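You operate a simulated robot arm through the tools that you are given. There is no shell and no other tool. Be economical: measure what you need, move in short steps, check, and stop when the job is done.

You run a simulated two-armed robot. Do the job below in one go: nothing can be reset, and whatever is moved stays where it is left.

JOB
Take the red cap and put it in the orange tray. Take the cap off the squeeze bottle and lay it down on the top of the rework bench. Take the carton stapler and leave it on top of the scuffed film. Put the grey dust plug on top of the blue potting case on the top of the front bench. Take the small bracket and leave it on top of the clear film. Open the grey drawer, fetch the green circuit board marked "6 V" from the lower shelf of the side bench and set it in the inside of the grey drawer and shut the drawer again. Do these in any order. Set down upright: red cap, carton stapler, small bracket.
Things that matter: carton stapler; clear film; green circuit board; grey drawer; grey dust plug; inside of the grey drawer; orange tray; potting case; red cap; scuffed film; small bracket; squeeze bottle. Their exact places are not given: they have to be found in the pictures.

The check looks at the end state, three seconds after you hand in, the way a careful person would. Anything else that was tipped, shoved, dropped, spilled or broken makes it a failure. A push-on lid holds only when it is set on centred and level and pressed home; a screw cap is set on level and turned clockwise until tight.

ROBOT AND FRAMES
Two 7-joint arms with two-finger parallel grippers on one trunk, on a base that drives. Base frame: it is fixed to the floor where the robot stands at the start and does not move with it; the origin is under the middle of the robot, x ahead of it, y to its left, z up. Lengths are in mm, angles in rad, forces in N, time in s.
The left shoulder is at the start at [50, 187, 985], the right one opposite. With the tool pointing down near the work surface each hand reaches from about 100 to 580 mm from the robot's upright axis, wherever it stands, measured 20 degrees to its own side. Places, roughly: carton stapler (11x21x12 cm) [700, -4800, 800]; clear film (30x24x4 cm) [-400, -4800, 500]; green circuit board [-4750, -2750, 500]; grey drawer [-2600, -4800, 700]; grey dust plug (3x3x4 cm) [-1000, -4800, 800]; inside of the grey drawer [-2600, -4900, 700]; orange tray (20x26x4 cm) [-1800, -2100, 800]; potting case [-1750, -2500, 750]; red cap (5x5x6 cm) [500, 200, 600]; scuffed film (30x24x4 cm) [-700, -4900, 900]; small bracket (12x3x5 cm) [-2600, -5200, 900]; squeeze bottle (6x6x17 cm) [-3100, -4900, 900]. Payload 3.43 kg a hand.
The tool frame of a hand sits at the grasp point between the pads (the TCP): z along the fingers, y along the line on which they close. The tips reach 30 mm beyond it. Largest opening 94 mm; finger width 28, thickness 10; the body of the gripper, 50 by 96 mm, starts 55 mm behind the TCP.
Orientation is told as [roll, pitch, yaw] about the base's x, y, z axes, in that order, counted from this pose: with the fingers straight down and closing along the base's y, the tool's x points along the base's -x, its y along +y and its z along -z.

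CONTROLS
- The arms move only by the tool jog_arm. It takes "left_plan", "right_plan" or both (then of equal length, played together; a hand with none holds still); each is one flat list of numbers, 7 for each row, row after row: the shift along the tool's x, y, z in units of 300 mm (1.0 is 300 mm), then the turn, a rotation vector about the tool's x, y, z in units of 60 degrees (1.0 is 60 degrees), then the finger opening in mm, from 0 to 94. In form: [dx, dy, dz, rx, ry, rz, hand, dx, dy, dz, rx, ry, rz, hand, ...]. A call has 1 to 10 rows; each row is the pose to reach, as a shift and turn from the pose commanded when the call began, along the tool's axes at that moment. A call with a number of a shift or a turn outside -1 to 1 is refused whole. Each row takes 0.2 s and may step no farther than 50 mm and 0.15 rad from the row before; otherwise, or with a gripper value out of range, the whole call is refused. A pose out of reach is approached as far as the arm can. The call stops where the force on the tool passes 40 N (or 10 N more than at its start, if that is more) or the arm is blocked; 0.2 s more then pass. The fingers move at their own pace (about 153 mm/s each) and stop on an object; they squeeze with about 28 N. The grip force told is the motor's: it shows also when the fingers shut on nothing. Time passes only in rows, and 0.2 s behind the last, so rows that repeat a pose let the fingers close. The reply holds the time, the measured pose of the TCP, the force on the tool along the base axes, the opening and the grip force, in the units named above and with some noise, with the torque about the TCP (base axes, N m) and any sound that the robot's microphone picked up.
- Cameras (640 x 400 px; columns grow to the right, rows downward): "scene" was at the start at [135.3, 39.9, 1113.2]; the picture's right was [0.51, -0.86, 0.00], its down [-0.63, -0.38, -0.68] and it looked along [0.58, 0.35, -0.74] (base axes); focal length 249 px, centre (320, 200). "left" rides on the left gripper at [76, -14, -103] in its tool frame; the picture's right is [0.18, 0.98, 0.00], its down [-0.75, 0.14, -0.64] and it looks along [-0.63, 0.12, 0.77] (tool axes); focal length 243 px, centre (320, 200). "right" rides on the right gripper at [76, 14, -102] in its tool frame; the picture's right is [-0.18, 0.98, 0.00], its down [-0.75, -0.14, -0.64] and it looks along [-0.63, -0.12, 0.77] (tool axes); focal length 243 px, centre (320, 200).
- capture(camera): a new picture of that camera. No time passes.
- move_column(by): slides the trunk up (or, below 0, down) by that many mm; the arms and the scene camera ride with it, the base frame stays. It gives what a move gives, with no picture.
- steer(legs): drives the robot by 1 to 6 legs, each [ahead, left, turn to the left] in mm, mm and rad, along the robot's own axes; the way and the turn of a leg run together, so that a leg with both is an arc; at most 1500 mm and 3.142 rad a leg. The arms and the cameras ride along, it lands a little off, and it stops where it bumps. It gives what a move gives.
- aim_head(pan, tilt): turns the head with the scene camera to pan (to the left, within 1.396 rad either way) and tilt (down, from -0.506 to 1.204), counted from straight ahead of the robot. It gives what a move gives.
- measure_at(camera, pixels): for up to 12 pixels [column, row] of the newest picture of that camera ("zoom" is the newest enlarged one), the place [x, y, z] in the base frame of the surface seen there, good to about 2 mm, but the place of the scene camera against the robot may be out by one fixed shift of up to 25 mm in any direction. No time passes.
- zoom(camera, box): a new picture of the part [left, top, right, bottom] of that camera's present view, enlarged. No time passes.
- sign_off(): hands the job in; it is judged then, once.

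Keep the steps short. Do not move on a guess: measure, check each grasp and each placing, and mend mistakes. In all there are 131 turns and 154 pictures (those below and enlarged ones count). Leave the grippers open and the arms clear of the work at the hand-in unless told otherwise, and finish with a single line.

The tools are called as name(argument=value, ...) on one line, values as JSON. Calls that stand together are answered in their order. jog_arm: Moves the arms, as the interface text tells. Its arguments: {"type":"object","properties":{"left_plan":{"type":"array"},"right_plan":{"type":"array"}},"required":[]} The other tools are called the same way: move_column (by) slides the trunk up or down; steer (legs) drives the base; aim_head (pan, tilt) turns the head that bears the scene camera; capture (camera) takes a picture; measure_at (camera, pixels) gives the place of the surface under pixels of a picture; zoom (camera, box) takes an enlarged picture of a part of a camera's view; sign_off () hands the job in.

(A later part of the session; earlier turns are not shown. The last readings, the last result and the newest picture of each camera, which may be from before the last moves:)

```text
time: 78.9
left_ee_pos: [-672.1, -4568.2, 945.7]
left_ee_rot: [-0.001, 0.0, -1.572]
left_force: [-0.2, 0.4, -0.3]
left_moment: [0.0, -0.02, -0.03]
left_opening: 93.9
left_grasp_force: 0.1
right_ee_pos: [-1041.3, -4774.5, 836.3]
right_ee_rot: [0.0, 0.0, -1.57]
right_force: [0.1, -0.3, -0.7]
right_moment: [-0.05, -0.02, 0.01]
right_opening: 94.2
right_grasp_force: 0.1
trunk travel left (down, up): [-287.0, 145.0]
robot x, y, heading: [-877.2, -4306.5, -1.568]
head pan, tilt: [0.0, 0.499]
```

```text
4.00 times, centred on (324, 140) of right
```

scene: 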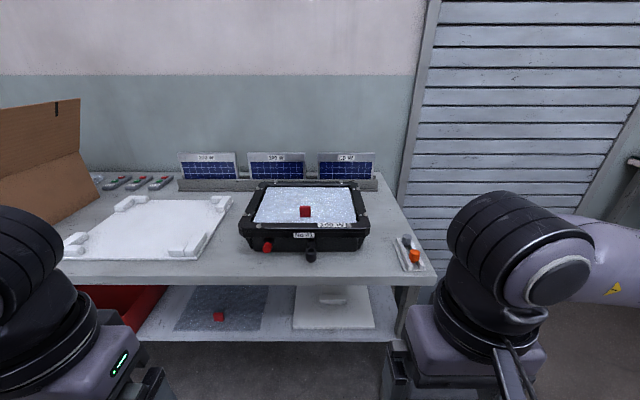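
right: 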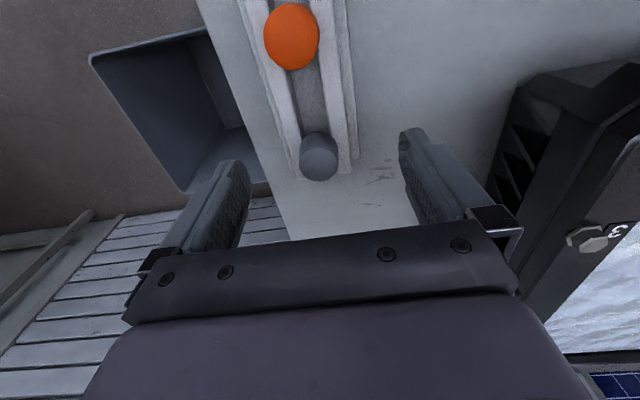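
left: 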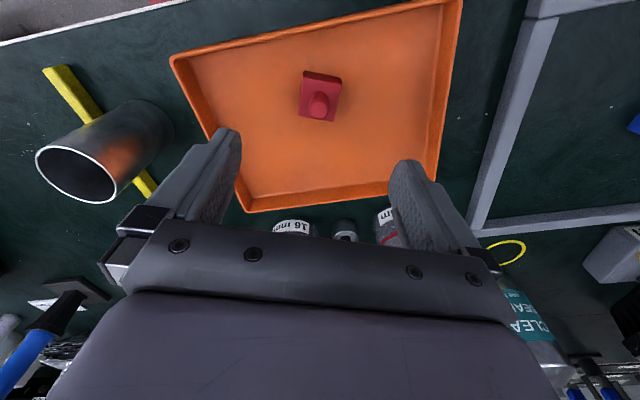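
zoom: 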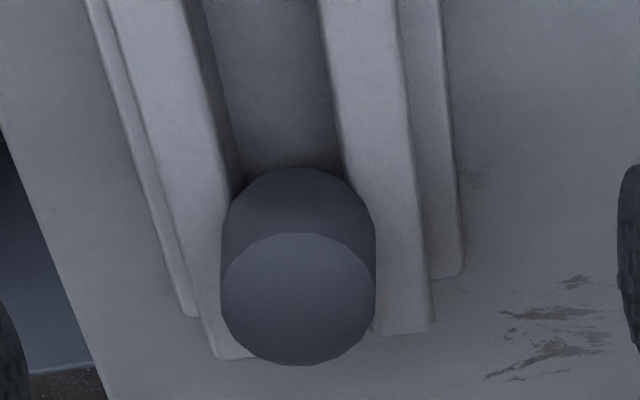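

Head centre (-1041,-4779). Shift 4 mm, down 19 (tips 787, just above rails), close.

jog_arm(right_plan=[-0.014, 0, 0.03, 0, 0, 0, 94, -0.014, 0, 0.063, 0, 0, 0, 94, -0.014, 0, 0.063, 0, 0, 0, 50, -0.014, 0, 0.063, 0, 0, 0, 15, -0.014, 0, 0.063, 0, 0, 0, 10, -0.014, 0, 0.063, 0, 0, 0, 10])

jog_arm(right_plan=[0, 0, -0.1, 0, 0, 0, 10, 0, 0, -0.2, 0, 0, 0, 10, 0, 0, -0.3, 0, 0, 0, 10])

capture(camera="right")

```text
time: 80.3
left_ee_pos: [-672.2, -4568.4, 947.0]
left_ee_rot: [-0.003, -0.001, -1.571]
left_force: [0.2, 0.2, -0.5]
left_moment: [0.01, -0.02, 0.04]
left_opening: 93.8
left_grasp_force: 0.1
right_ee_pos: [-1041.4, -4779.7, 817.6]
right_ee_rot: [0.0, -0.001, -1.57]
right_force: [-0.5, -0.1, -0.9]
right_moment: [-0.01, 0.0, -0.03]
right_opening: 22.7
right_grasp_force: 27.8
trunk travel left (down, up): [-287.0, 145.0]
robot x, y, heading: [-882.2, -4308.2, -1.574]
head pan, tilt: [0.0, 0.499]
```

```text
time: 81.1
left_ee_pos: [-672.6, -4568.8, 946.7]
left_ee_rot: [0.0, 0.0, -1.571]
left_force: [-0.4, 1.0, 0.4]
left_moment: [0.02, -0.01, -0.01]
left_opening: 93.8
left_grasp_force: 0.1
right_ee_pos: [-1041.0, -4778.7, 909.7]
right_ee_rot: [0.0, 0.001, -1.571]
right_force: [-1.0, 0.6, -0.7]
right_moment: [0.01, 0.02, -0.01]
right_opening: 22.9
right_grasp_force: 28.0
trunk travel left (down, up): [-287.0, 145.0]
robot x, y, heading: [-881.0, -4305.8, -1.572]
head pan, tilt: [0.0, 0.499]
```

```text
125 pictures are left
```

right: 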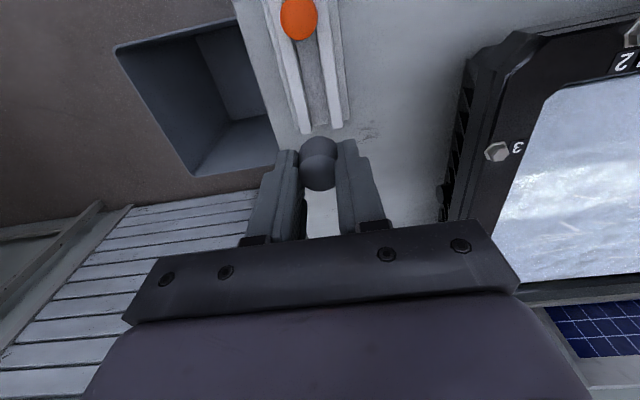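

Plug held (22.8 mm). I keep it in the right hand pulled in, and meanwhile go for the stapler with the left hand: back off and drive to x≈500.

jog_arm(right_plan=[0.15, 0, -0.05, 0, 0, 0, 10, 0.3, 0, -0.1, 0, 0, 0, 10, 0.45, 0, -0.15, 0, 0, 0, 10, 0.6, 0.0, -0.2, 0, 0, 0, 10])

steer(legs=[[-230, 0, 0], [0, 1250, 0]])

capture(camera="scene")

```text
time: 82.1
left_ee_pos: [-671.7, -4568.3, 946.9]
left_ee_rot: [-0.001, 0.0, -1.57]
left_force: [0.2, 0.6, 1.1]
left_moment: [-0.01, -0.03, -0.03]
left_opening: 93.9
left_grasp_force: 0.1
right_ee_pos: [-1043.1, -4598.3, 973.8]
right_ee_rot: [-0.002, 0.001, -1.572]
right_force: [0.0, -0.6, 0.1]
right_moment: [0.0, 0.01, -0.01]
right_opening: 22.8
right_grasp_force: 28.6
trunk travel left (down, up): [-287.0, 145.0]
robot x, y, heading: [-875.6, -4310.7, -1.573]
head pan, tilt: [0.0, 0.499]
```

```text
time: 94.4
left_ee_pos: [539.6, -4355.8, 946.5]
left_ee_rot: [-0.002, 0.001, -1.593]
left_force: [-0.4, 0.2, 0.2]
left_moment: [0.01, 0.03, 0.03]
left_opening: 94.2
left_grasp_force: 0.0
right_ee_pos: [167.0, -4379.6, 973.3]
right_ee_rot: [0.0, 0.0, -1.594]
right_force: [0.8, 0.5, -0.5]
right_moment: [0.01, -0.01, -0.01]
right_opening: 22.5
right_grasp_force: 28.1
trunk travel left (down, up): [-287.0, 145.0]
robot x, y, heading: [337.5, -4089.8, -1.591]
head pan, tilt: [0.0, 0.499]
```

```text
124 pictures are left
```

scene: 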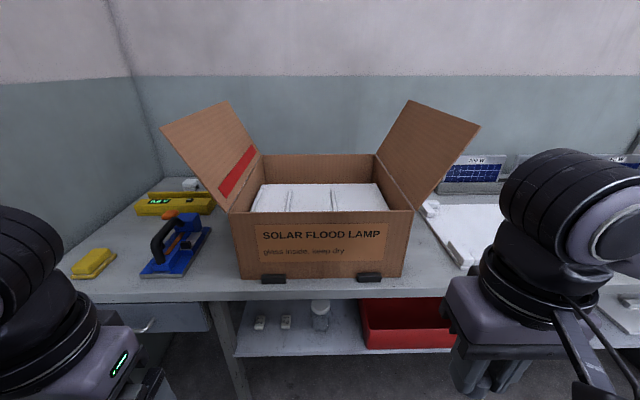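

The carton stapler is the blue tool at (178,242). Zoom and measure.

zoom(camera="scene", box=[100, 170, 260, 290])

measure_at(camera="scene", pixels=[[165, 235], [156, 250], [185, 219], [145, 270], [187, 272], [205, 235], [160, 272], [172, 215], [180, 240], [235, 250], [185, 203], [95, 260]])

```text
3.33 times, centred on (180, 230) of scene
```

zoom: 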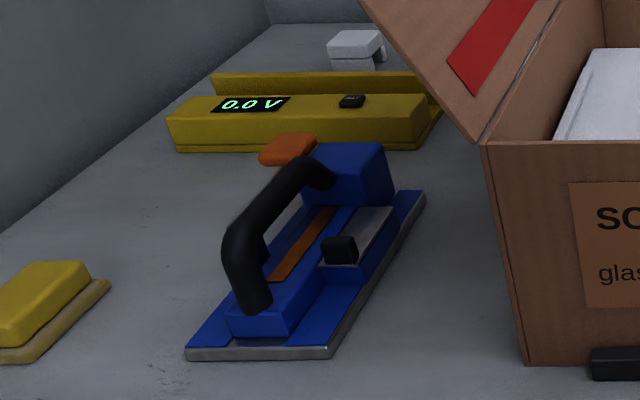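

```text
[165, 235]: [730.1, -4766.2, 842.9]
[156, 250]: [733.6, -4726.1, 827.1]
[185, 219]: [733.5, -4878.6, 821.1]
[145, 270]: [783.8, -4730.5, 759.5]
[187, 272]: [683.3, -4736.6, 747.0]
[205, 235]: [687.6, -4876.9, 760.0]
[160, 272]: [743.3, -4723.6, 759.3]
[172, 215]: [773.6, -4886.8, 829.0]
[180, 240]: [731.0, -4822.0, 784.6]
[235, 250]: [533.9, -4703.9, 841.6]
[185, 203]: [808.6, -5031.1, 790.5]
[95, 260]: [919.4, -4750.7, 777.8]
```

Stapler aligned along y; black handle bar on top at x≈732, y -4770..-4850, z≈858. I check the carton flaps for clearance before driving in.

measure_at(camera="scene", pixels=[[170, 128], [192, 165], [225, 205], [225, 105], [258, 150], [235, 215], [405, 215], [410, 105], [475, 130], [170, 224], [158, 238], [195, 215]])

```text
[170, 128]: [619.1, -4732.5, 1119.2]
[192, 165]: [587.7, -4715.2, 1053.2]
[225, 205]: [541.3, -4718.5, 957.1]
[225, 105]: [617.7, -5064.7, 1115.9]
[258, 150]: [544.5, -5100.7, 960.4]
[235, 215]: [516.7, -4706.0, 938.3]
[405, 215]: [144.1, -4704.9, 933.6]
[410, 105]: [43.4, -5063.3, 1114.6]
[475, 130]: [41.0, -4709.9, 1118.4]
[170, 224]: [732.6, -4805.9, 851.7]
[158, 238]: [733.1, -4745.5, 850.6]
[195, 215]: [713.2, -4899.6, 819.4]
```

Flap reaches x≈619–640 up high; the hand will stay at x≥680. Drive to (570,-4315), then extend the left hand over the handle.

steer(legs=[[0, 0, 0.02], [225, 232, 0]])

capture(camera="left")

```text
time: 97.4
left_ee_pos: [771.8, -4583.4, 946.7]
left_ee_rot: [-0.002, -0.001, -1.58]
left_force: [-1.0, 0.0, -0.6]
left_moment: [0.04, 0.0, 0.0]
left_opening: 93.9
left_grasp_force: 0.0
right_ee_pos: [400.3, -4612.0, 972.7]
right_ee_rot: [0.001, -0.002, -1.582]
right_force: [0.9, 0.5, -0.4]
right_moment: [0.0, -0.03, 0.01]
right_opening: 22.8
right_grasp_force: 28.3
trunk travel left (down, up): [-287.0, 145.0]
robot x, y, heading: [567.9, -4322.0, -1.58]
head pan, tilt: [0.0, 0.499]
```

```text
122 pictures are left
```

left: 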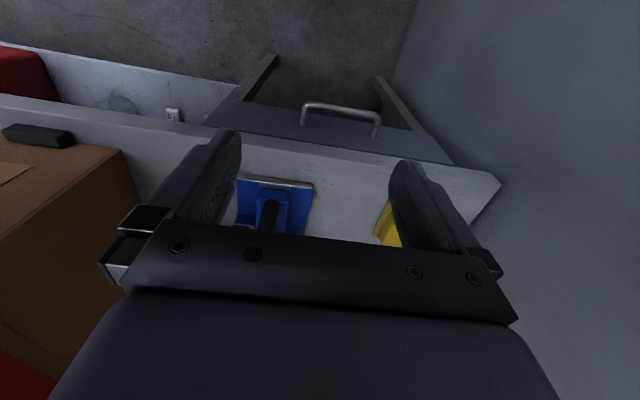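

Move the left hand forward over the handle at the same height and look.

jog_arm(left_plan=[-0.15, -0.04, 0, 0, 0, 0, 94, -0.3, -0.08, 0, 0, 0, 0, 94, -0.45, -0.12, 0, 0, 0, 0, 94, -0.6, -0.13, 0, 0, 0, 0, 94])

capture(camera="left")

```text
time: 98.4
left_ee_pos: [732.5, -4763.6, 945.7]
left_ee_rot: [-0.001, 0.001, -1.58]
left_force: [0.1, 0.4, 0.0]
left_moment: [0.06, 0.01, 0.01]
left_opening: 94.1
left_grasp_force: 0.0
right_ee_pos: [400.8, -4610.8, 972.5]
right_ee_rot: [-0.001, 0.002, -1.581]
right_force: [-0.5, -0.5, -0.4]
right_moment: [-0.01, 0.01, 0.0]
right_opening: 22.8
right_grasp_force: 28.0
trunk travel left (down, up): [-287.0, 145.0]
robot x, y, heading: [566.1, -4324.4, -1.579]
head pan, tilt: [0.0, 0.499]
```

```text
121 pictures are left
```

left: 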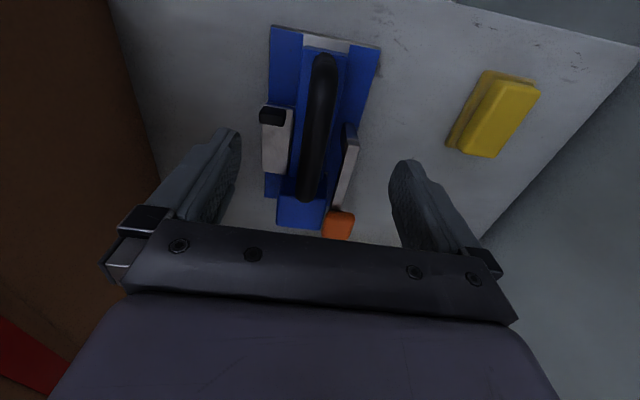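

measure_at(camera="left", pixels=[[323, 62], [320, 100], [315, 140], [308, 180], [270, 35], [378, 55], [268, 190], [275, 110], [345, 170], [333, 222], [310, 220], [332, 110]])

zoom(camera="left", box=[230, 10, 410, 245])

```text
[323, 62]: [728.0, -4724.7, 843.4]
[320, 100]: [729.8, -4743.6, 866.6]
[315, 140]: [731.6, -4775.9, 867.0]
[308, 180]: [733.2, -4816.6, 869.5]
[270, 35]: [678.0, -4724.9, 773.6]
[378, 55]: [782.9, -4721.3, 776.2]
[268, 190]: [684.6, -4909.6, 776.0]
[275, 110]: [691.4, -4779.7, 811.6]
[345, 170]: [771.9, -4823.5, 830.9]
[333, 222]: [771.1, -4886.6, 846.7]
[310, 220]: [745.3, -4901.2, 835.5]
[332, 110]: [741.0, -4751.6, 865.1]
```

```text
1.70 times, centred on (320, 128) of left
```

zoom: 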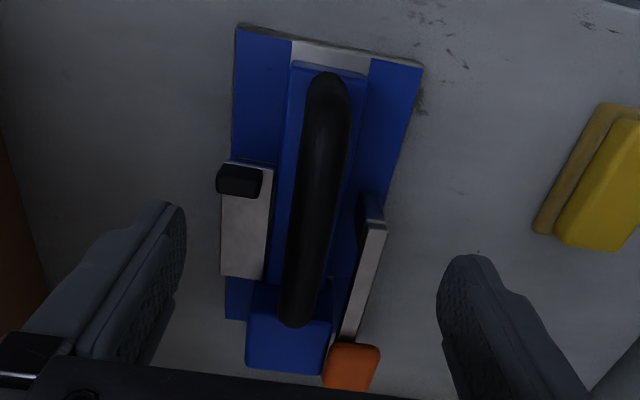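

Stapler plate x 678–783, y -4722..-4925, handle top z 867, bar centre ≈856 at x 733. I go to y -4812, narrow to 62 mm, descend to TCP z 865 and close.

jog_arm(left_plan=[-0.15, 0, 0, 0, 0, 0, 62, -0.162, 0.003, 0.12, 0, 0, 0, 62, -0.162, 0.003, 0.22, 0, 0, 0, 62, -0.162, 0.003, 0.267, 0, 0, 0, 62, -0.162, 0.003, 0.267, 0, 0, 0, 30, -0.162, 0.003, 0.267, 0, 0, 0, 10, -0.162, 0.003, 0.267, 0, 0, 0, 10])

capture(camera="left")

```text
time: 100.0
left_ee_pos: [756.9, -4790.8, 879.6]
left_ee_rot: [-0.003, 0.002, -1.58]
left_force: [-1.1, -0.7, -0.7]
left_moment: [-0.25, -0.07, -0.1]
left_opening: 21.9
left_grasp_force: 28.3
left hand out of reach, approached as far as the arm can: row 1, 2, 3, 4, 5, 6, 7
right_ee_pos: [400.6, -4610.7, 972.8]
right_ee_rot: [-0.002, 0.003, -1.581]
right_force: [0.1, 0.1, -0.8]
right_moment: [0.02, -0.03, 0.03]
right_opening: 22.6
right_grasp_force: 28.2
trunk travel left (down, up): [-287.0, 145.0]
robot x, y, heading: [571.2, -4322.6, -1.583]
head pan, tilt: [0.0, 0.499]
```

```text
119 pictures are left
```

left: 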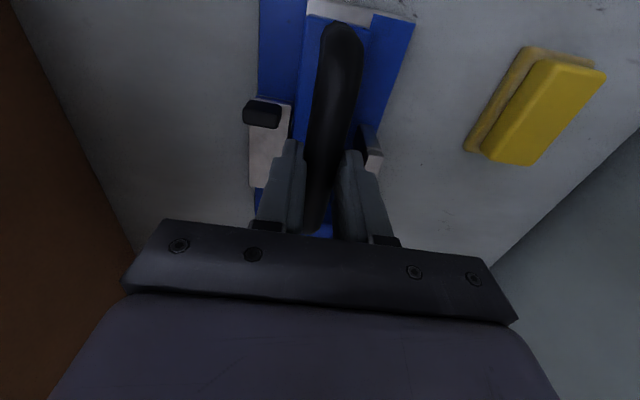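

The hand fell short (reach) and closed at (757,-4791,880), holding the bar only by the tips. I open, rise 85 mm, lower the trunk 90, and look again for a proper grip.

jog_arm(left_plan=[0, 0, 0, 0, 0, 0, 62, 0, 0, 0, 0, 0, 0, 62, 0, 0, -0.14, 0, 0, 0, 62, 0, 0, -0.29, 0, 0, 0, 62])

move_column(by=-60)

capture(camera="left")

```text
time: 101.0
left_ee_pos: [754.0, -4789.4, 966.9]
left_ee_rot: [-0.002, 0.001, -1.58]
left_force: [-0.6, -0.1, 0.6]
left_moment: [0.0, -0.01, 0.01]
left_opening: 61.4
left_grasp_force: 0.0
right_ee_pos: [400.4, -4611.3, 972.0]
right_ee_rot: [0.002, 0.001, -1.581]
right_force: [-0.2, 0.2, -0.1]
right_moment: [-0.02, 0.01, 0.02]
right_opening: 22.8
right_grasp_force: 28.1
trunk travel left (down, up): [-287.0, 145.0]
robot x, y, heading: [565.2, -4320.2, -1.582]
head pan, tilt: [0.0, 0.499]
```

```text
time: 102.0
left_ee_pos: [752.9, -4790.2, 907.7]
left_ee_rot: [-0.003, 0.002, -1.58]
left_force: [0.1, 0.3, 0.1]
left_moment: [0.01, 0.01, 0.01]
left_opening: 61.9
left_grasp_force: 0.1
right_ee_pos: [399.3, -4610.5, 913.3]
right_ee_rot: [-0.001, 0.001, -1.582]
right_force: [0.3, -0.1, -0.3]
right_moment: [0.0, -0.01, 0.0]
right_opening: 22.9
right_grasp_force: 28.2
trunk travel left (down, up): [-227.0, 205.0]
robot x, y, heading: [572.3, -4322.9, -1.584]
head pan, tilt: [0.0, 0.499]
```

```text
118 pictures are left
```

left: 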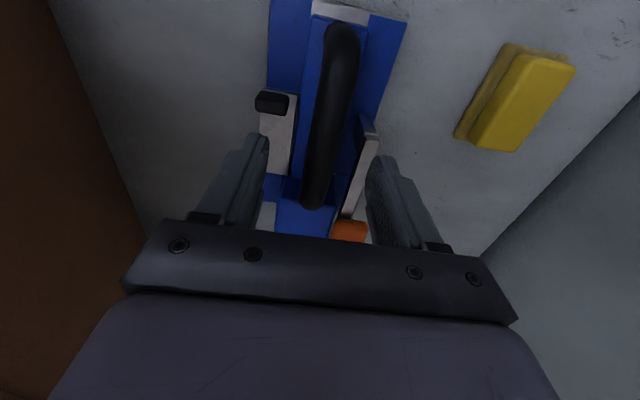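

measure_at(camera="left", pixels=[[343, 40], [338, 80], [330, 120], [322, 165], [313, 200], [272, 50], [405, 35], [362, 170], [280, 130]])

```text
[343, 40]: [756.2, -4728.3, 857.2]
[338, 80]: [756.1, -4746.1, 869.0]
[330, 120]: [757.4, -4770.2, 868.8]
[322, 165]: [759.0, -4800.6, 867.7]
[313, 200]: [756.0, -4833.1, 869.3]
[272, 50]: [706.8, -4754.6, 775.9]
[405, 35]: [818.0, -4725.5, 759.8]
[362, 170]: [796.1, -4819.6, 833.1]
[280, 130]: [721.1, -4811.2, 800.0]
```

Stapler moved 25 mm in x; handle now at x 757. Go to (757,-4808), opening 50, TCP z 864, check pose before closing.

jog_arm(left_plan=[-0.03, 0.013, 0, 0, 0, 0, 50, -0.06, 0.013, 0.05, 0, 0, 0, 50, -0.06, 0.013, 0.145, 0, 0, 0, 50])

```text
time: 102.8
left_ee_pos: [759.6, -4805.5, 864.5]
left_ee_rot: [-0.003, 0.001, -1.582]
left_force: [-0.1, -0.5, 0.0]
left_moment: [0.01, 0.0, 0.01]
left_opening: 49.9
left_grasp_force: 0.0
right_ee_pos: [400.6, -4611.8, 913.0]
right_ee_rot: [-0.001, 0.001, -1.58]
right_force: [1.2, -0.1, 0.0]
right_moment: [-0.02, 0.01, 0.03]
right_opening: 22.7
right_grasp_force: 27.7
trunk travel left (down, up): [-227.0, 205.0]
robot x, y, heading: [566.7, -4320.5, -1.584]
head pan, tilt: [0.0, 0.499]
```

Well placed. Close, then lift 60 mm by the column and check.

jog_arm(left_plan=[0, 0, 0, 0, 0, 0, 25, 0, 0, 0, 0, 0, 0, 5, 0, 0, 0, 0, 0, 0, 5])

move_column(by=70)

capture(camera="left")

```text
time: 103.6
left_ee_pos: [757.8, -4805.6, 867.9]
left_ee_rot: [-0.002, -0.004, -1.582]
left_force: [-2.9, -0.5, 11.5]
left_moment: [0.18, 0.0, -0.54]
left_opening: 22.1
left_grasp_force: 28.2
right_ee_pos: [399.6, -4609.9, 912.0]
right_ee_rot: [0.0, 0.0, -1.581]
right_force: [-0.3, -0.3, -0.2]
right_moment: [-0.01, -0.02, 0.02]
right_opening: 22.9
right_grasp_force: 27.4
trunk travel left (down, up): [-227.0, 205.0]
robot x, y, heading: [566.2, -4326.8, -1.586]
head pan, tilt: [0.0, 0.499]
```

```text
time: 104.6
left_ee_pos: [760.6, -4806.1, 934.7]
left_ee_rot: [-0.002, 0.002, -1.579]
left_force: [0.3, 0.0, -10.6]
left_moment: [0.27, 0.01, -0.02]
left_opening: 21.5
left_grasp_force: 28.2
right_ee_pos: [400.1, -4612.3, 982.9]
right_ee_rot: [0.0, 0.003, -1.582]
right_force: [0.7, 0.2, 0.5]
right_moment: [0.0, 0.0, 0.01]
right_opening: 22.8
right_grasp_force: 28.6
trunk travel left (down, up): [-297.0, 135.0]
robot x, y, heading: [570.0, -4321.6, -1.584]
head pan, tilt: [0.0, 0.499]
```

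```text
117 pictures are left
```

left: 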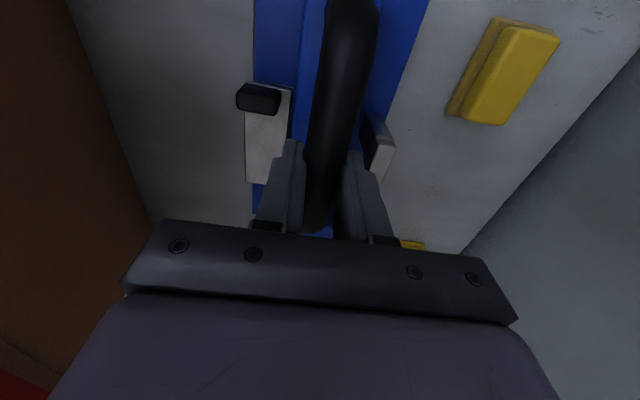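

Stapler lifted, 10.6 N, level. Raise, retract, back off and drive to in front of the film case.

move_column(by=110)

jog_arm(left_plan=[0.12, 0, 0, 0, 0, 0, 5, 0.24, 0, 0, 0, 0, 0, 5, 0.36, 0, 0, 0, 0, 0, 5, 0.48, 0, 0, 0, 0, 0, 5, 0.6, 0, 0, 0, 0, 0, 5, 0.7, 0, 0, 0, 0, 0, 5])

steer(legs=[[-220, 0, 0.012], [0, -1400, 0]])

aim_head(pan=0.15, tilt=0.6)

capture(camera="scene")

capture(camera="left")

```text
time: 106.1
left_ee_pos: [760.3, -4806.6, 1044.8]
left_ee_rot: [-0.003, 0.003, -1.58]
left_force: [0.0, -0.7, -10.4]
left_moment: [0.28, -0.01, -0.02]
left_opening: 21.9
left_grasp_force: 27.3
right_ee_pos: [400.0, -4612.2, 1090.2]
right_ee_rot: [-0.001, 0.003, -1.581]
right_force: [0.1, 0.3, 0.4]
right_moment: [0.01, 0.0, 0.04]
right_opening: 22.7
right_grasp_force: 27.9
trunk travel left (down, up): [-407.0, 25.0]
robot x, y, heading: [567.0, -4324.5, -1.58]
head pan, tilt: [0.0, 0.499]
```

```text
time: 107.5
left_ee_pos: [761.8, -4597.9, 1043.1]
left_ee_rot: [-0.002, 0.002, -1.579]
left_force: [-0.3, 0.4, -10.5]
left_moment: [0.32, 0.01, 0.03]
left_opening: 21.7
left_grasp_force: 27.8
right_ee_pos: [400.7, -4610.9, 1092.3]
right_ee_rot: [0.0, 0.0, -1.581]
right_force: [0.5, -0.5, -0.4]
right_moment: [0.02, 0.0, 0.0]
right_opening: 22.6
right_grasp_force: 27.9
trunk travel left (down, up): [-407.0, 25.0]
robot x, y, heading: [564.8, -4323.1, -1.584]
head pan, tilt: [0.0, 0.499]
```

```text
time: 120.8
left_ee_pos: [-586.1, -4382.7, 1043.3]
left_ee_rot: [-0.003, -0.001, -1.575]
left_force: [0.8, 0.7, -10.8]
left_moment: [0.27, 0.02, 0.01]
left_opening: 21.5
left_grasp_force: 28.5
right_ee_pos: [-947.0, -4396.6, 1092.6]
right_ee_rot: [0.002, 0.002, -1.576]
right_force: [0.2, -0.5, -0.2]
right_moment: [0.0, 0.01, -0.02]
right_opening: 22.7
right_grasp_force: 28.3
trunk travel left (down, up): [-407.0, 25.0]
robot x, y, heading: [-782.3, -4109.6, -1.576]
head pan, tilt: [0.0, 0.499]
```

```text
time: 121.5
left_ee_pos: [-586.4, -4381.5, 1043.4]
left_ee_rot: [-0.002, 0.001, -1.574]
left_force: [-0.1, 0.8, -11.4]
left_moment: [0.26, 0.01, 0.01]
left_opening: 21.5
left_grasp_force: 27.8
right_ee_pos: [-947.4, -4396.4, 1092.6]
right_ee_rot: [0.0, 0.002, -1.575]
right_force: [-1.0, -0.7, -0.9]
right_moment: [0.0, 0.02, -0.01]
right_opening: 22.6
right_grasp_force: 28.2
trunk travel left (down, up): [-407.0, 25.0]
robot x, y, heading: [-784.6, -4105.8, -1.573]
head pan, tilt: [0.15, 0.6]
```

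```text
116 pictures are left
```

scene: 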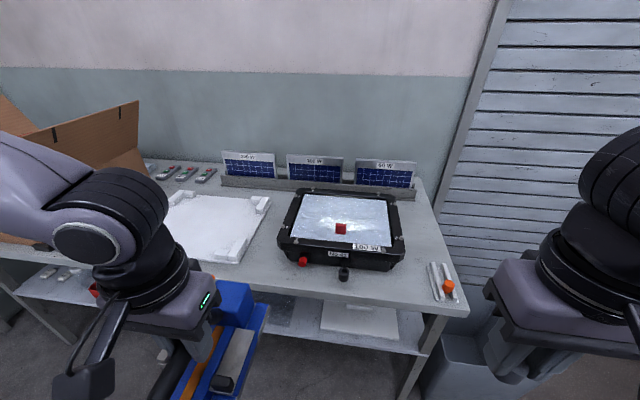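

```text
115 pictures are left
```

left: 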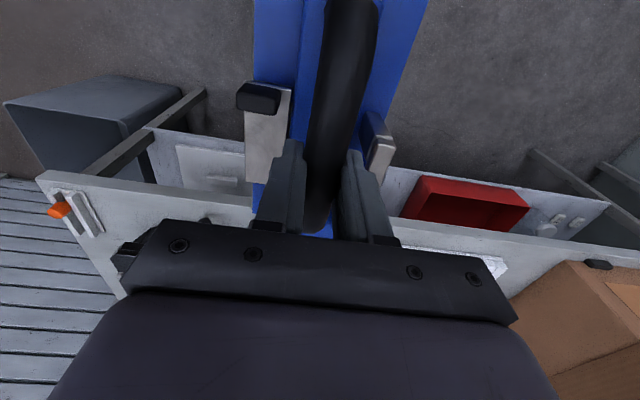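

Measuring film corners, rim and red cube in the scene view.

zoom(camera="scene", box=[265, 180, 415, 290])

measure_at(camera="scene", pixels=[[307, 198], [385, 200], [294, 237], [390, 243], [340, 229], [336, 233], [346, 233], [340, 224], [286, 245], [400, 220], [320, 215], [365, 230]])

```text
3.64 times, centred on (340, 235) of scene
```

zoom: 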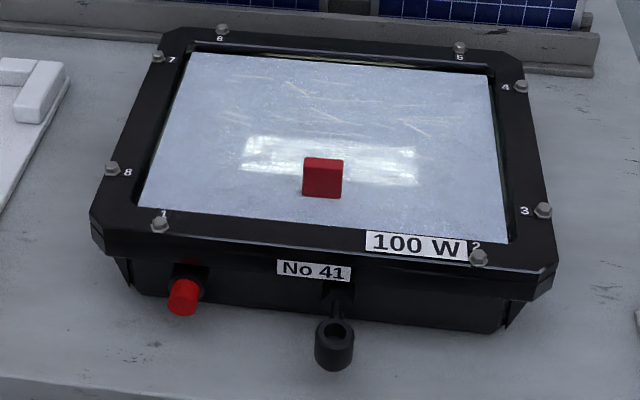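

```text
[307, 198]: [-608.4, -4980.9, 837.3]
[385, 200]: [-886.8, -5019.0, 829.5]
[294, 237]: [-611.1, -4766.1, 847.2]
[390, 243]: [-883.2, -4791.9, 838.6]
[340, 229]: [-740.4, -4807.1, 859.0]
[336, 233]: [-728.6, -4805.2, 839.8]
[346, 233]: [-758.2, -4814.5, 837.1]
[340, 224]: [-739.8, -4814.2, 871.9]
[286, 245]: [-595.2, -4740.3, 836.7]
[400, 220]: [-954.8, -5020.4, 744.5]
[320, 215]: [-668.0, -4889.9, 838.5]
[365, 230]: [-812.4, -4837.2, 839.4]
```

Film window ≈ x -608..-893, y -4776..-5010, z≈855; the cube takes x -728..-761. The right part (x -761..-893) fits the 105-wide stapler: centre x -827, TCP y ≈ -4866. I turn the robot 20° right and drive in so the reach suffices, later turning the hand back square.

steer(legs=[[0, 0, -0.35], [222, 36, 0]])

```text
time: 124.3
left_ee_pos: [-736.3, -4649.7, 1042.3]
left_ee_rot: [-0.001, 0.0, -1.925]
left_force: [-0.4, -0.9, -11.6]
left_moment: [0.24, -0.09, -0.01]
left_opening: 21.3
left_grasp_force: 28.3
right_ee_pos: [-1079.3, -4539.6, 1091.7]
right_ee_rot: [0.001, 0.001, -1.926]
right_force: [0.2, -0.2, -0.5]
right_moment: [0.02, 0.0, 0.01]
right_opening: 22.2
right_grasp_force: 28.0
trunk travel left (down, up): [-407.0, 25.0]
robot x, y, heading: [-821.9, -4323.6, -1.927]
head pan, tilt: [0.15, 0.6]
```

jog_arm(left_plan=[-0.13, -0.005, -0.03, 0, 0, -0.06, 5, -0.26, -0.01, -0.06, 0, 0, -0.12, 5, -0.39, -0.015, -0.1, 0, 0, -0.18, 5, -0.52, -0.02, -0.1, 0, 0, -0.24, 5, -0.65, -0.026, -0.1, 0, 0, -0.29, 5, -0.781, -0.032, -0.1, 0, 0, -0.339, 5])

capture(camera="scene")

```text
time: 125.7
left_ee_pos: [-810.7, -4860.4, 1073.1]
left_ee_rot: [0.0, 0.001, -1.573]
left_force: [-1.4, -0.5, -10.1]
left_moment: [0.35, 0.01, -0.01]
left_opening: 21.6
left_grasp_force: 28.0
left hand out of reach, approached as far as the arm can: row 6
right_ee_pos: [-1079.7, -4538.7, 1092.6]
right_ee_rot: [-0.001, 0.001, -1.928]
right_force: [0.7, 0.5, 0.5]
right_moment: [-0.01, 0.07, 0.05]
right_opening: 22.6
right_grasp_force: 28.4
trunk travel left (down, up): [-407.0, 25.0]
robot x, y, heading: [-823.5, -4323.1, -1.925]
head pan, tilt: [0.15, 0.6]
```

```text
113 pictures are left
```

scene: 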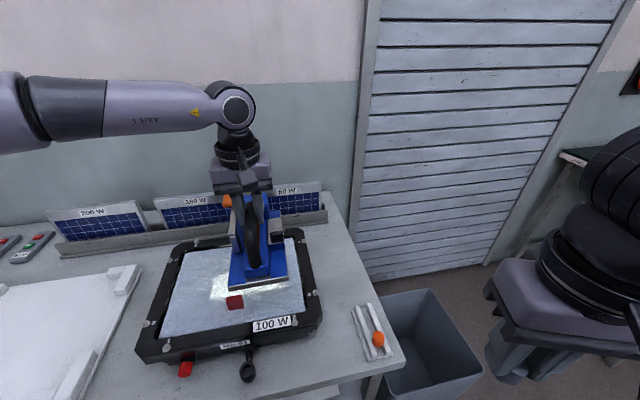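

Reached (-811,-4860), level. A small base shift brings it to x≈-827; then I compare plate corners and film/cube edges in the same camera.

steer(legs=[[9, -14, 0]])

move_column(by=-60)

zoom(camera="scene", box=[130, 190, 340, 370])

```text
time: 126.5
left_ee_pos: [-828.2, -4863.4, 1072.8]
left_ee_rot: [-0.002, 0.001, -1.57]
left_force: [-1.0, 0.0, -11.4]
left_moment: [0.31, 0.0, 0.01]
left_opening: 21.4
left_grasp_force: 28.3
right_ee_pos: [-1097.0, -4543.0, 1092.2]
right_ee_rot: [-0.001, 0.003, -1.928]
right_force: [-0.7, 0.2, 0.2]
right_moment: [0.0, 0.0, 0.04]
right_opening: 22.3
right_grasp_force: 27.4
trunk travel left (down, up): [-407.0, 25.0]
robot x, y, heading: [-843.4, -4329.1, -1.927]
head pan, tilt: [0.15, 0.6]
```

```text
time: 127.5
left_ee_pos: [-827.0, -4862.9, 1013.7]
left_ee_rot: [0.0, 0.0, -1.574]
left_force: [0.2, 0.3, -10.2]
left_moment: [0.27, -0.02, -0.01]
left_opening: 21.4
left_grasp_force: 28.0
right_ee_pos: [-1096.6, -4543.0, 1033.3]
right_ee_rot: [0.0, 0.003, -1.927]
right_force: [-0.2, 0.2, 0.5]
right_moment: [0.02, 0.0, 0.0]
right_opening: 23.3
right_grasp_force: 27.4
trunk travel left (down, up): [-347.0, 85.0]
robot x, y, heading: [-840.0, -4326.4, -1.926]
head pan, tilt: [0.15, 0.6]
```

```text
2.22 times, centred on (235, 280) of scene
```

zoom: 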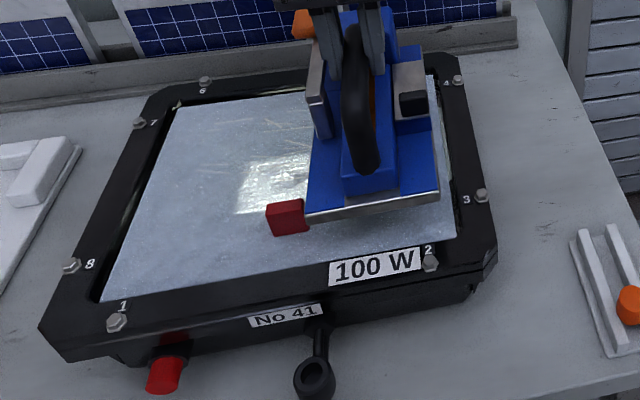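

measure_at(camera="zoom", pixels=[[308, 215], [438, 193], [305, 205], [290, 202], [283, 220], [456, 235], [448, 200], [103, 300], [304, 230], [440, 225], [178, 108], [428, 85]])

```text
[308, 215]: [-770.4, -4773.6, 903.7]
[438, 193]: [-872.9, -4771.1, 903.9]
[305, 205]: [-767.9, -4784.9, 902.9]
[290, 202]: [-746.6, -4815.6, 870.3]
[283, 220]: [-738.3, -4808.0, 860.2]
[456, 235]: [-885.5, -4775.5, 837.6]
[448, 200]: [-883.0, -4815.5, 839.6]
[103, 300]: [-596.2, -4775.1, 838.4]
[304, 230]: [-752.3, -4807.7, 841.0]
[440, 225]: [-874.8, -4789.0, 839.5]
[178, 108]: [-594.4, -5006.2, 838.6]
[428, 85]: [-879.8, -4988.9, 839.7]
```

In one camera: plate x -770..-873 between cube edge (-756) and film edge (-885) – good; but its front at y -4772 needs ~15 mm more forward (film -4775..-5006). Nudge the base forward 15.

steer(legs=[[14, 5, 0]])

move_column(by=-40)

zoom(camera="scene", box=[130, 190, 340, 370])

```text
time: 128.2
left_ee_pos: [-828.0, -4877.7, 1010.7]
left_ee_rot: [-0.002, 0.004, -1.571]
left_force: [0.1, 0.3, -11.2]
left_moment: [0.28, 0.03, 0.01]
left_opening: 21.4
left_grasp_force: 27.7
right_ee_pos: [-1095.9, -4558.4, 1032.4]
right_ee_rot: [0.0, 0.003, -1.927]
right_force: [-0.5, -0.3, 0.2]
right_moment: [-0.01, 0.02, -0.04]
right_opening: 23.5
right_grasp_force: 27.8
trunk travel left (down, up): [-347.0, 85.0]
robot x, y, heading: [-839.4, -4343.3, -1.928]
head pan, tilt: [0.15, 0.6]
```

```text
time: 129.1
left_ee_pos: [-827.1, -4877.7, 973.5]
left_ee_rot: [-0.003, 0.001, -1.571]
left_force: [-0.2, 0.4, -11.5]
left_moment: [0.3, 0.0, 0.02]
left_opening: 21.5
left_grasp_force: 27.9
right_ee_pos: [-1096.4, -4556.8, 990.6]
right_ee_rot: [-0.001, 0.002, -1.925]
right_force: [-1.2, 0.0, 0.0]
right_moment: [-0.04, -0.01, -0.02]
right_opening: 23.8
right_grasp_force: 27.7
trunk travel left (down, up): [-307.0, 125.0]
robot x, y, heading: [-840.0, -4340.7, -1.925]
head pan, tilt: [0.15, 0.6]
```

```text
2.22 times, centred on (235, 280) of scene
```

zoom: 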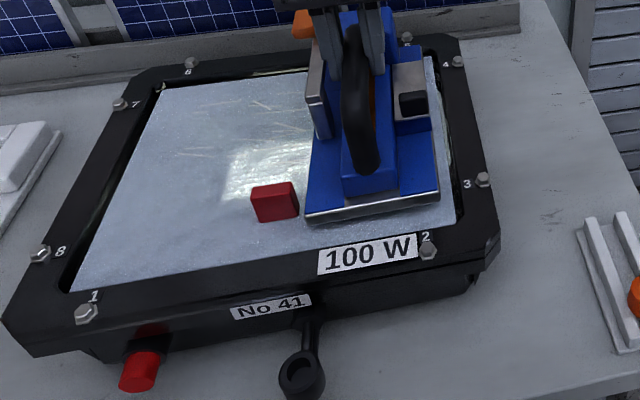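

Nicely over the film clear of cube and rims. Lower 10 mm with the column, then step down until contact.

move_column(by=-9)

jog_arm(left_plan=[0, 0, 0.007, 0, 0, 0, 5, 0, 0, 0.014, 0, 0, 0, 5])

zoom(camera="scene", box=[180, 190, 330, 320])

capture(camera="right")

```text
time: 129.7
left_ee_pos: [-827.2, -4877.6, 964.3]
left_ee_rot: [-0.002, 0.001, -1.572]
left_force: [0.4, 0.9, -11.1]
left_moment: [0.3, 0.02, 0.0]
left_opening: 21.7
left_grasp_force: 28.1
right_ee_pos: [-1096.2, -4557.6, 982.4]
right_ee_rot: [0.0, 0.003, -1.928]
right_force: [0.1, -0.4, -0.5]
right_moment: [0.01, 0.04, 0.02]
right_opening: 23.7
right_grasp_force: 27.9
trunk travel left (down, up): [-298.0, 134.0]
robot x, y, heading: [-842.5, -4340.3, -1.923]
head pan, tilt: [0.15, 0.6]
```

```text
time: 130.3
left_ee_pos: [-828.0, -4878.1, 960.5]
left_ee_rot: [-0.006, -0.003, -1.572]
left_force: [-3.6, 0.4, -1.5]
left_moment: [-0.47, -0.12, -0.25]
left_opening: 21.5
left_grasp_force: 28.1
right_ee_pos: [-1096.5, -4557.2, 983.1]
right_ee_rot: [0.0, 0.0, -1.926]
right_force: [0.1, -0.1, -0.4]
right_moment: [0.0, -0.02, 0.0]
right_opening: 23.7
right_grasp_force: 28.0
trunk travel left (down, up): [-298.0, 134.0]
robot x, y, heading: [-837.7, -4343.9, -1.928]
head pan, tilt: [0.15, 0.6]
```

```text
3.08 times, centred on (255, 255) of scene
```

zoom: 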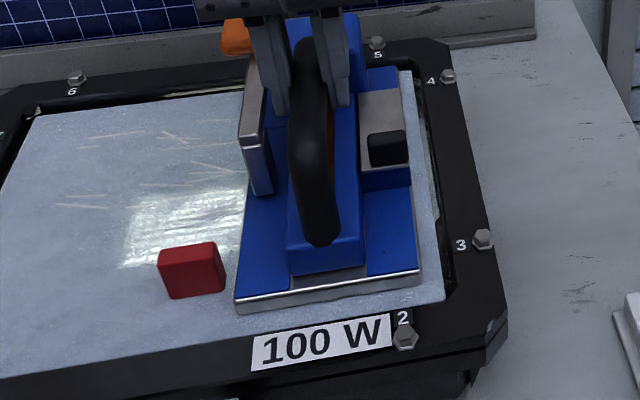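

```text
109 pictures are left
```

right: 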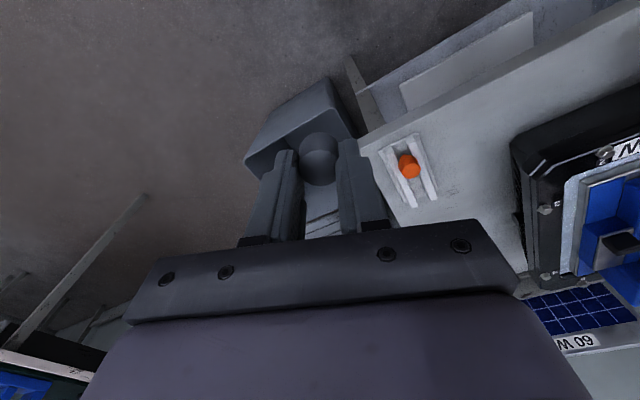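

Contact made (weight now carried). Press 2 mm more, open, rise straight up; also zoom on the plug in the right hand.

jog_arm(left_plan=[0, 0, 0.006, 0, 0, 0, 5, 0, 0, 0.006, 0, 0, 0, 40, 0, 0, 0.006, 0, 0, 0, 52, 0, 0, -0.1, 0, 0, 0, 52, 0, 0, -0.22, 0, 0, 0, 52, 0, 0, -0.3, 0, 0, 0, 52])

zoom(camera="scene", box=[130, 190, 340, 370])

zoom(camera="right", box=[230, 70, 410, 250])

```text
time: 131.7
left_ee_pos: [-823.7, -4874.5, 1051.0]
left_ee_rot: [-0.003, 0.0, -1.57]
left_force: [0.1, 0.3, 0.4]
left_moment: [0.01, 0.0, 0.05]
left_opening: 51.9
left_grasp_force: 0.1
left hand out of reach, approached as far as the arm can: row 6
right_ee_pos: [-1096.1, -4556.4, 984.2]
right_ee_rot: [-0.001, -0.002, -1.926]
right_force: [0.2, 0.2, -0.3]
right_moment: [0.0, -0.03, -0.02]
right_opening: 23.5
right_grasp_force: 27.9
trunk travel left (down, up): [-298.0, 134.0]
robot x, y, heading: [-838.3, -4340.0, -1.927]
head pan, tilt: [0.15, 0.6]
```

```text
2.22 times, centred on (235, 280) of scene
```

zoom: 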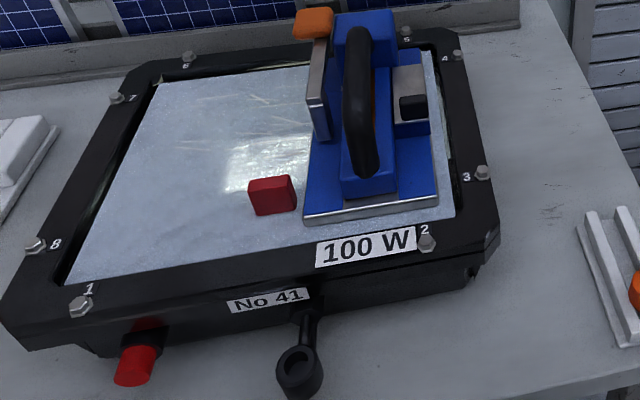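

```text
2.22 times, centred on (320, 160) of right
```

zoom: 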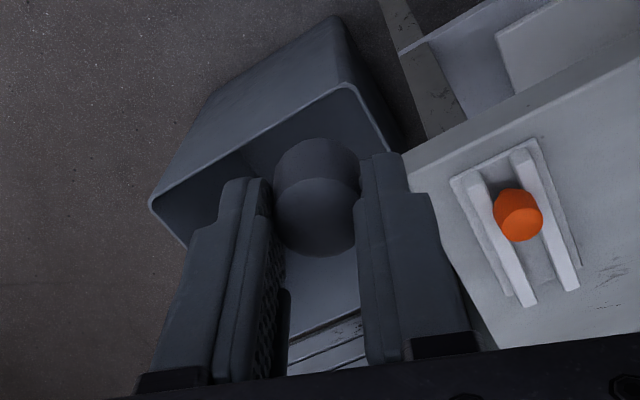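

Stapler rests on the film; cube untouched. Retract the left hand, back away and drive to the front bench with the case straight ahead for the right hand.

jog_arm(left_plan=[0.15, 0.05, 0, 0, 0, 0, 52, 0.3, 0.1, 0, 0, 0, 0, 52, 0.45, 0.15, 0, 0, 0, 0, 52, 0.6, 0.2, 0, 0, 0, 0, 52, 0.75, 0.25, 0, 0, 0, 0, 52])

steer(legs=[[-281, -104, 0], [0, 0, -0.865], [-189, -751, 0], [-189, -751, 0]])

aim_head(pan=-0.35, tilt=0.7)

capture(camera="scene")

```text
time: 132.9
left_ee_pos: [-745.6, -4650.2, 1048.4]
left_ee_rot: [-0.006, 0.001, -1.567]
left_force: [-0.3, 0.7, 0.4]
left_moment: [0.0, -0.03, -0.03]
left_opening: 51.9
left_grasp_force: 0.1
right_ee_pos: [-1096.2, -4556.0, 983.4]
right_ee_rot: [0.0, 0.001, -1.927]
right_force: [0.4, 0.0, 0.1]
right_moment: [0.0, -0.02, 0.01]
right_opening: 23.8
right_grasp_force: 28.3
trunk travel left (down, up): [-298.0, 134.0]
robot x, y, heading: [-841.0, -4341.1, -1.925]
head pan, tilt: [0.15, 0.6]
```

```text
time: 150.2
left_ee_pos: [-1169.9, -2791.9, 1048.5]
left_ee_rot: [-0.002, 0.0, -2.43]
left_force: [1.0, -0.1, 0.1]
left_moment: [-0.01, 0.0, -0.04]
left_opening: 51.7
left_grasp_force: 0.1
right_ee_pos: [-1328.2, -2465.4, 983.0]
right_ee_rot: [0.0, 0.0, -2.784]
right_force: [-0.5, -0.3, 0.8]
right_moment: [-0.01, 0.0, 0.01]
right_opening: 23.6
right_grasp_force: 27.6
trunk travel left (down, up): [-298.0, 134.0]
robot x, y, heading: [-1000.4, -2516.5, -2.786]
head pan, tilt: [0.15, 0.6]
```

```text
time: 151.1
left_ee_pos: [-1171.5, -2792.2, 1048.6]
left_ee_rot: [-0.002, -0.001, -2.431]
left_force: [1.2, 0.0, -1.0]
left_moment: [0.0, 0.0, 0.0]
left_opening: 52.1
left_grasp_force: 0.0
right_ee_pos: [-1328.7, -2465.4, 984.1]
right_ee_rot: [-0.001, 0.0, -2.786]
right_force: [-0.5, 0.0, 0.1]
right_moment: [0.0, 0.03, 0.0]
right_opening: 23.7
right_grasp_force: 27.8
trunk travel left (down, up): [-298.0, 134.0]
robot x, y, heading: [-1000.9, -2516.1, -2.787]
head pan, tilt: [-0.351, 0.7]
```

```text
106 pictures are left
```

scene: 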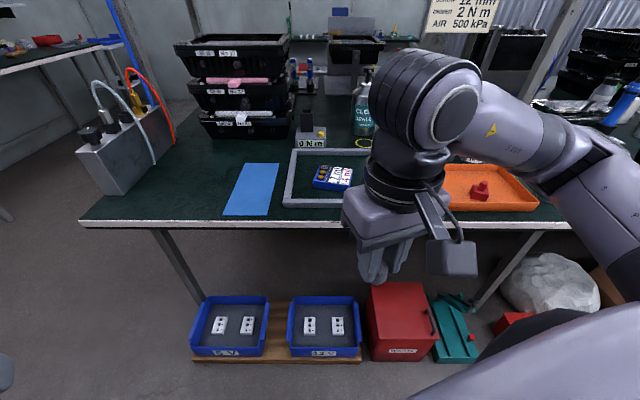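

zoom(camera="scene", box=[270, 140, 390, 220])

measure_at(camera="scene", pixels=[[332, 174], [316, 186], [345, 190], [352, 172], [324, 167], [338, 178], [300, 200], [340, 204], [320, 216], [275, 363], [325, 343], [400, 360]])

zoom(camera="scene", box=[330, 210, 430, 290])

```text
5.00 times, centred on (330, 180) of scene
```

zoom: 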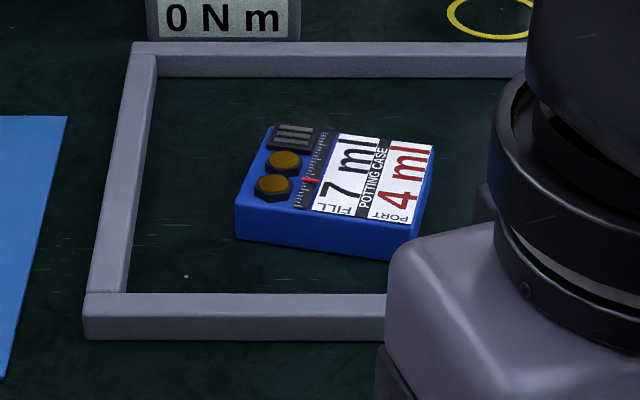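

```text
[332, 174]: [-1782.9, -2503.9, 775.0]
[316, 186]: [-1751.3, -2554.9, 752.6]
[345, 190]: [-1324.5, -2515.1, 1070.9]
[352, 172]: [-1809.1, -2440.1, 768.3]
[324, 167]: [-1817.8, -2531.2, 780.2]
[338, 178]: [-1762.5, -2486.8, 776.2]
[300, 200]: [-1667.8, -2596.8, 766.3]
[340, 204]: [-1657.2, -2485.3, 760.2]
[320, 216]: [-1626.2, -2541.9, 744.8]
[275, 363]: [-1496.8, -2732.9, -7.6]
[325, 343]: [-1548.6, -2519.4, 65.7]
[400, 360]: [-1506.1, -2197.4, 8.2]
```

```text
5.00 times, centred on (380, 250) of scene
```

zoom: 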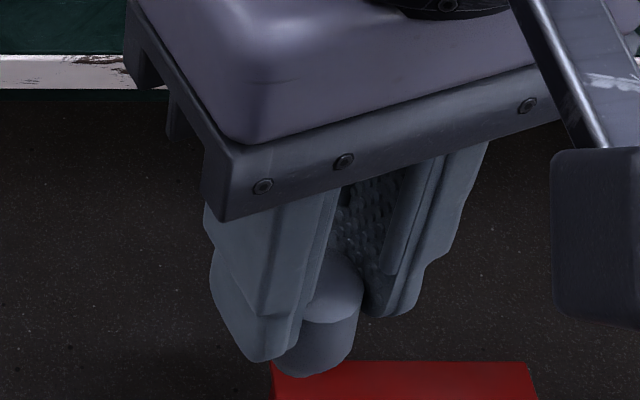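

Case top z≈793; free flat label area around (-1785,-2488). Drive to about (-1165,-2488), then tilt the right hand 50° forward to gain reach.

steer(legs=[[140, -82, 0]])

jog_arm(right_plan=[0, 0, -0.05, 0, -0.14, 0, 10, 0, 0, -0.1, 0, -0.28, 0, 10, 0, 0, -0.1, 0, -0.42, 0, 10, 0, 0, -0.1, 0, -0.56, 0, 10, 0, 0, -0.1, 0, -0.7, 0, 10, 0, 0, -0.1, 0, -0.83, 0, 10])

capture(camera="right")

```text
time: 152.6
left_ee_pos: [-1331.3, -2766.5, 1048.5]
left_ee_rot: [-0.002, 0.002, -2.426]
left_force: [0.4, -0.5, 0.9]
left_moment: [-0.01, -0.01, 0.01]
left_opening: 52.0
left_grasp_force: 0.1
right_ee_pos: [-1489.8, -2438.3, 983.1]
right_ee_rot: [-0.001, 0.001, -2.783]
right_force: [-0.3, -0.6, 0.2]
right_moment: [0.02, 0.01, -0.01]
right_opening: 23.6
right_grasp_force: 27.3
trunk travel left (down, up): [-298.0, 134.0]
robot x, y, heading: [-1162.7, -2489.8, -2.779]
head pan, tilt: [-0.351, 0.7]
```

```text
time: 154.0
left_ee_pos: [-1330.6, -2765.2, 1048.6]
left_ee_rot: [-0.004, 0.002, -2.427]
left_force: [-1.0, -0.6, 0.1]
left_moment: [0.01, -0.02, 0.0]
left_opening: 52.2
left_grasp_force: 0.1
right_ee_pos: [-1525.7, -2507.3, 1037.6]
right_ee_rot: [-0.002, -0.869, -2.781]
right_force: [-0.4, -0.3, -0.5]
right_moment: [-0.02, 0.01, 0.0]
right_opening: 23.6
right_grasp_force: 28.5
right hand out of reach, approached as far as the arm can: row 3, 4, 5, 6
trunk travel left (down, up): [-298.0, 134.0]
robot x, y, heading: [-1159.0, -2495.1, -2.779]
head pan, tilt: [-0.351, 0.7]
```

```text
103 pictures are left
```

right: 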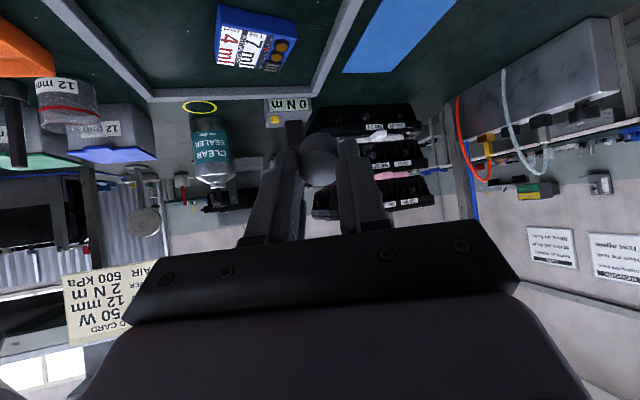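

Now the right camera sees the case at (255,40). Measure its top.

measure_at(camera="right", pixels=[[238, 40], [225, 30], [250, 55], [222, 55], [262, 68], [290, 20], [225, 8], [280, 70], [272, 45], [230, 65]])

zoom(camera="right", box=[190, 0, 320, 80])

```text
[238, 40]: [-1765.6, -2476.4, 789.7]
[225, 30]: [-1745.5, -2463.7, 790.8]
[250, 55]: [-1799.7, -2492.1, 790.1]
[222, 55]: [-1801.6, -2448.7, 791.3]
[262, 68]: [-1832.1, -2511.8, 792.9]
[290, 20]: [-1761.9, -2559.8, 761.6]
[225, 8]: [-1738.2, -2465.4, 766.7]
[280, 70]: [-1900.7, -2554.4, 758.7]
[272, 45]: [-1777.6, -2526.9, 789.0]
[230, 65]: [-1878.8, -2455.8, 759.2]
```

```text
4.92 times, centred on (255, 40) of right
```

zoom: 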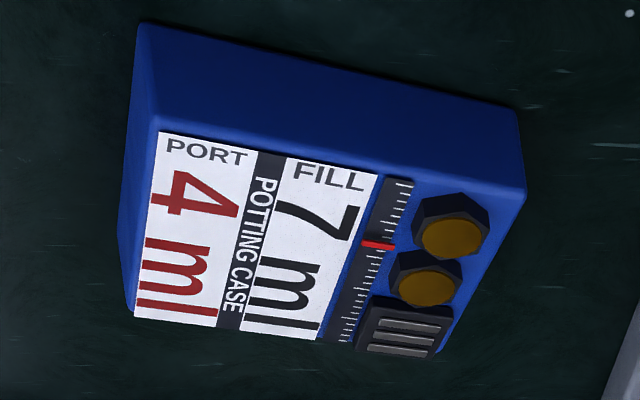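

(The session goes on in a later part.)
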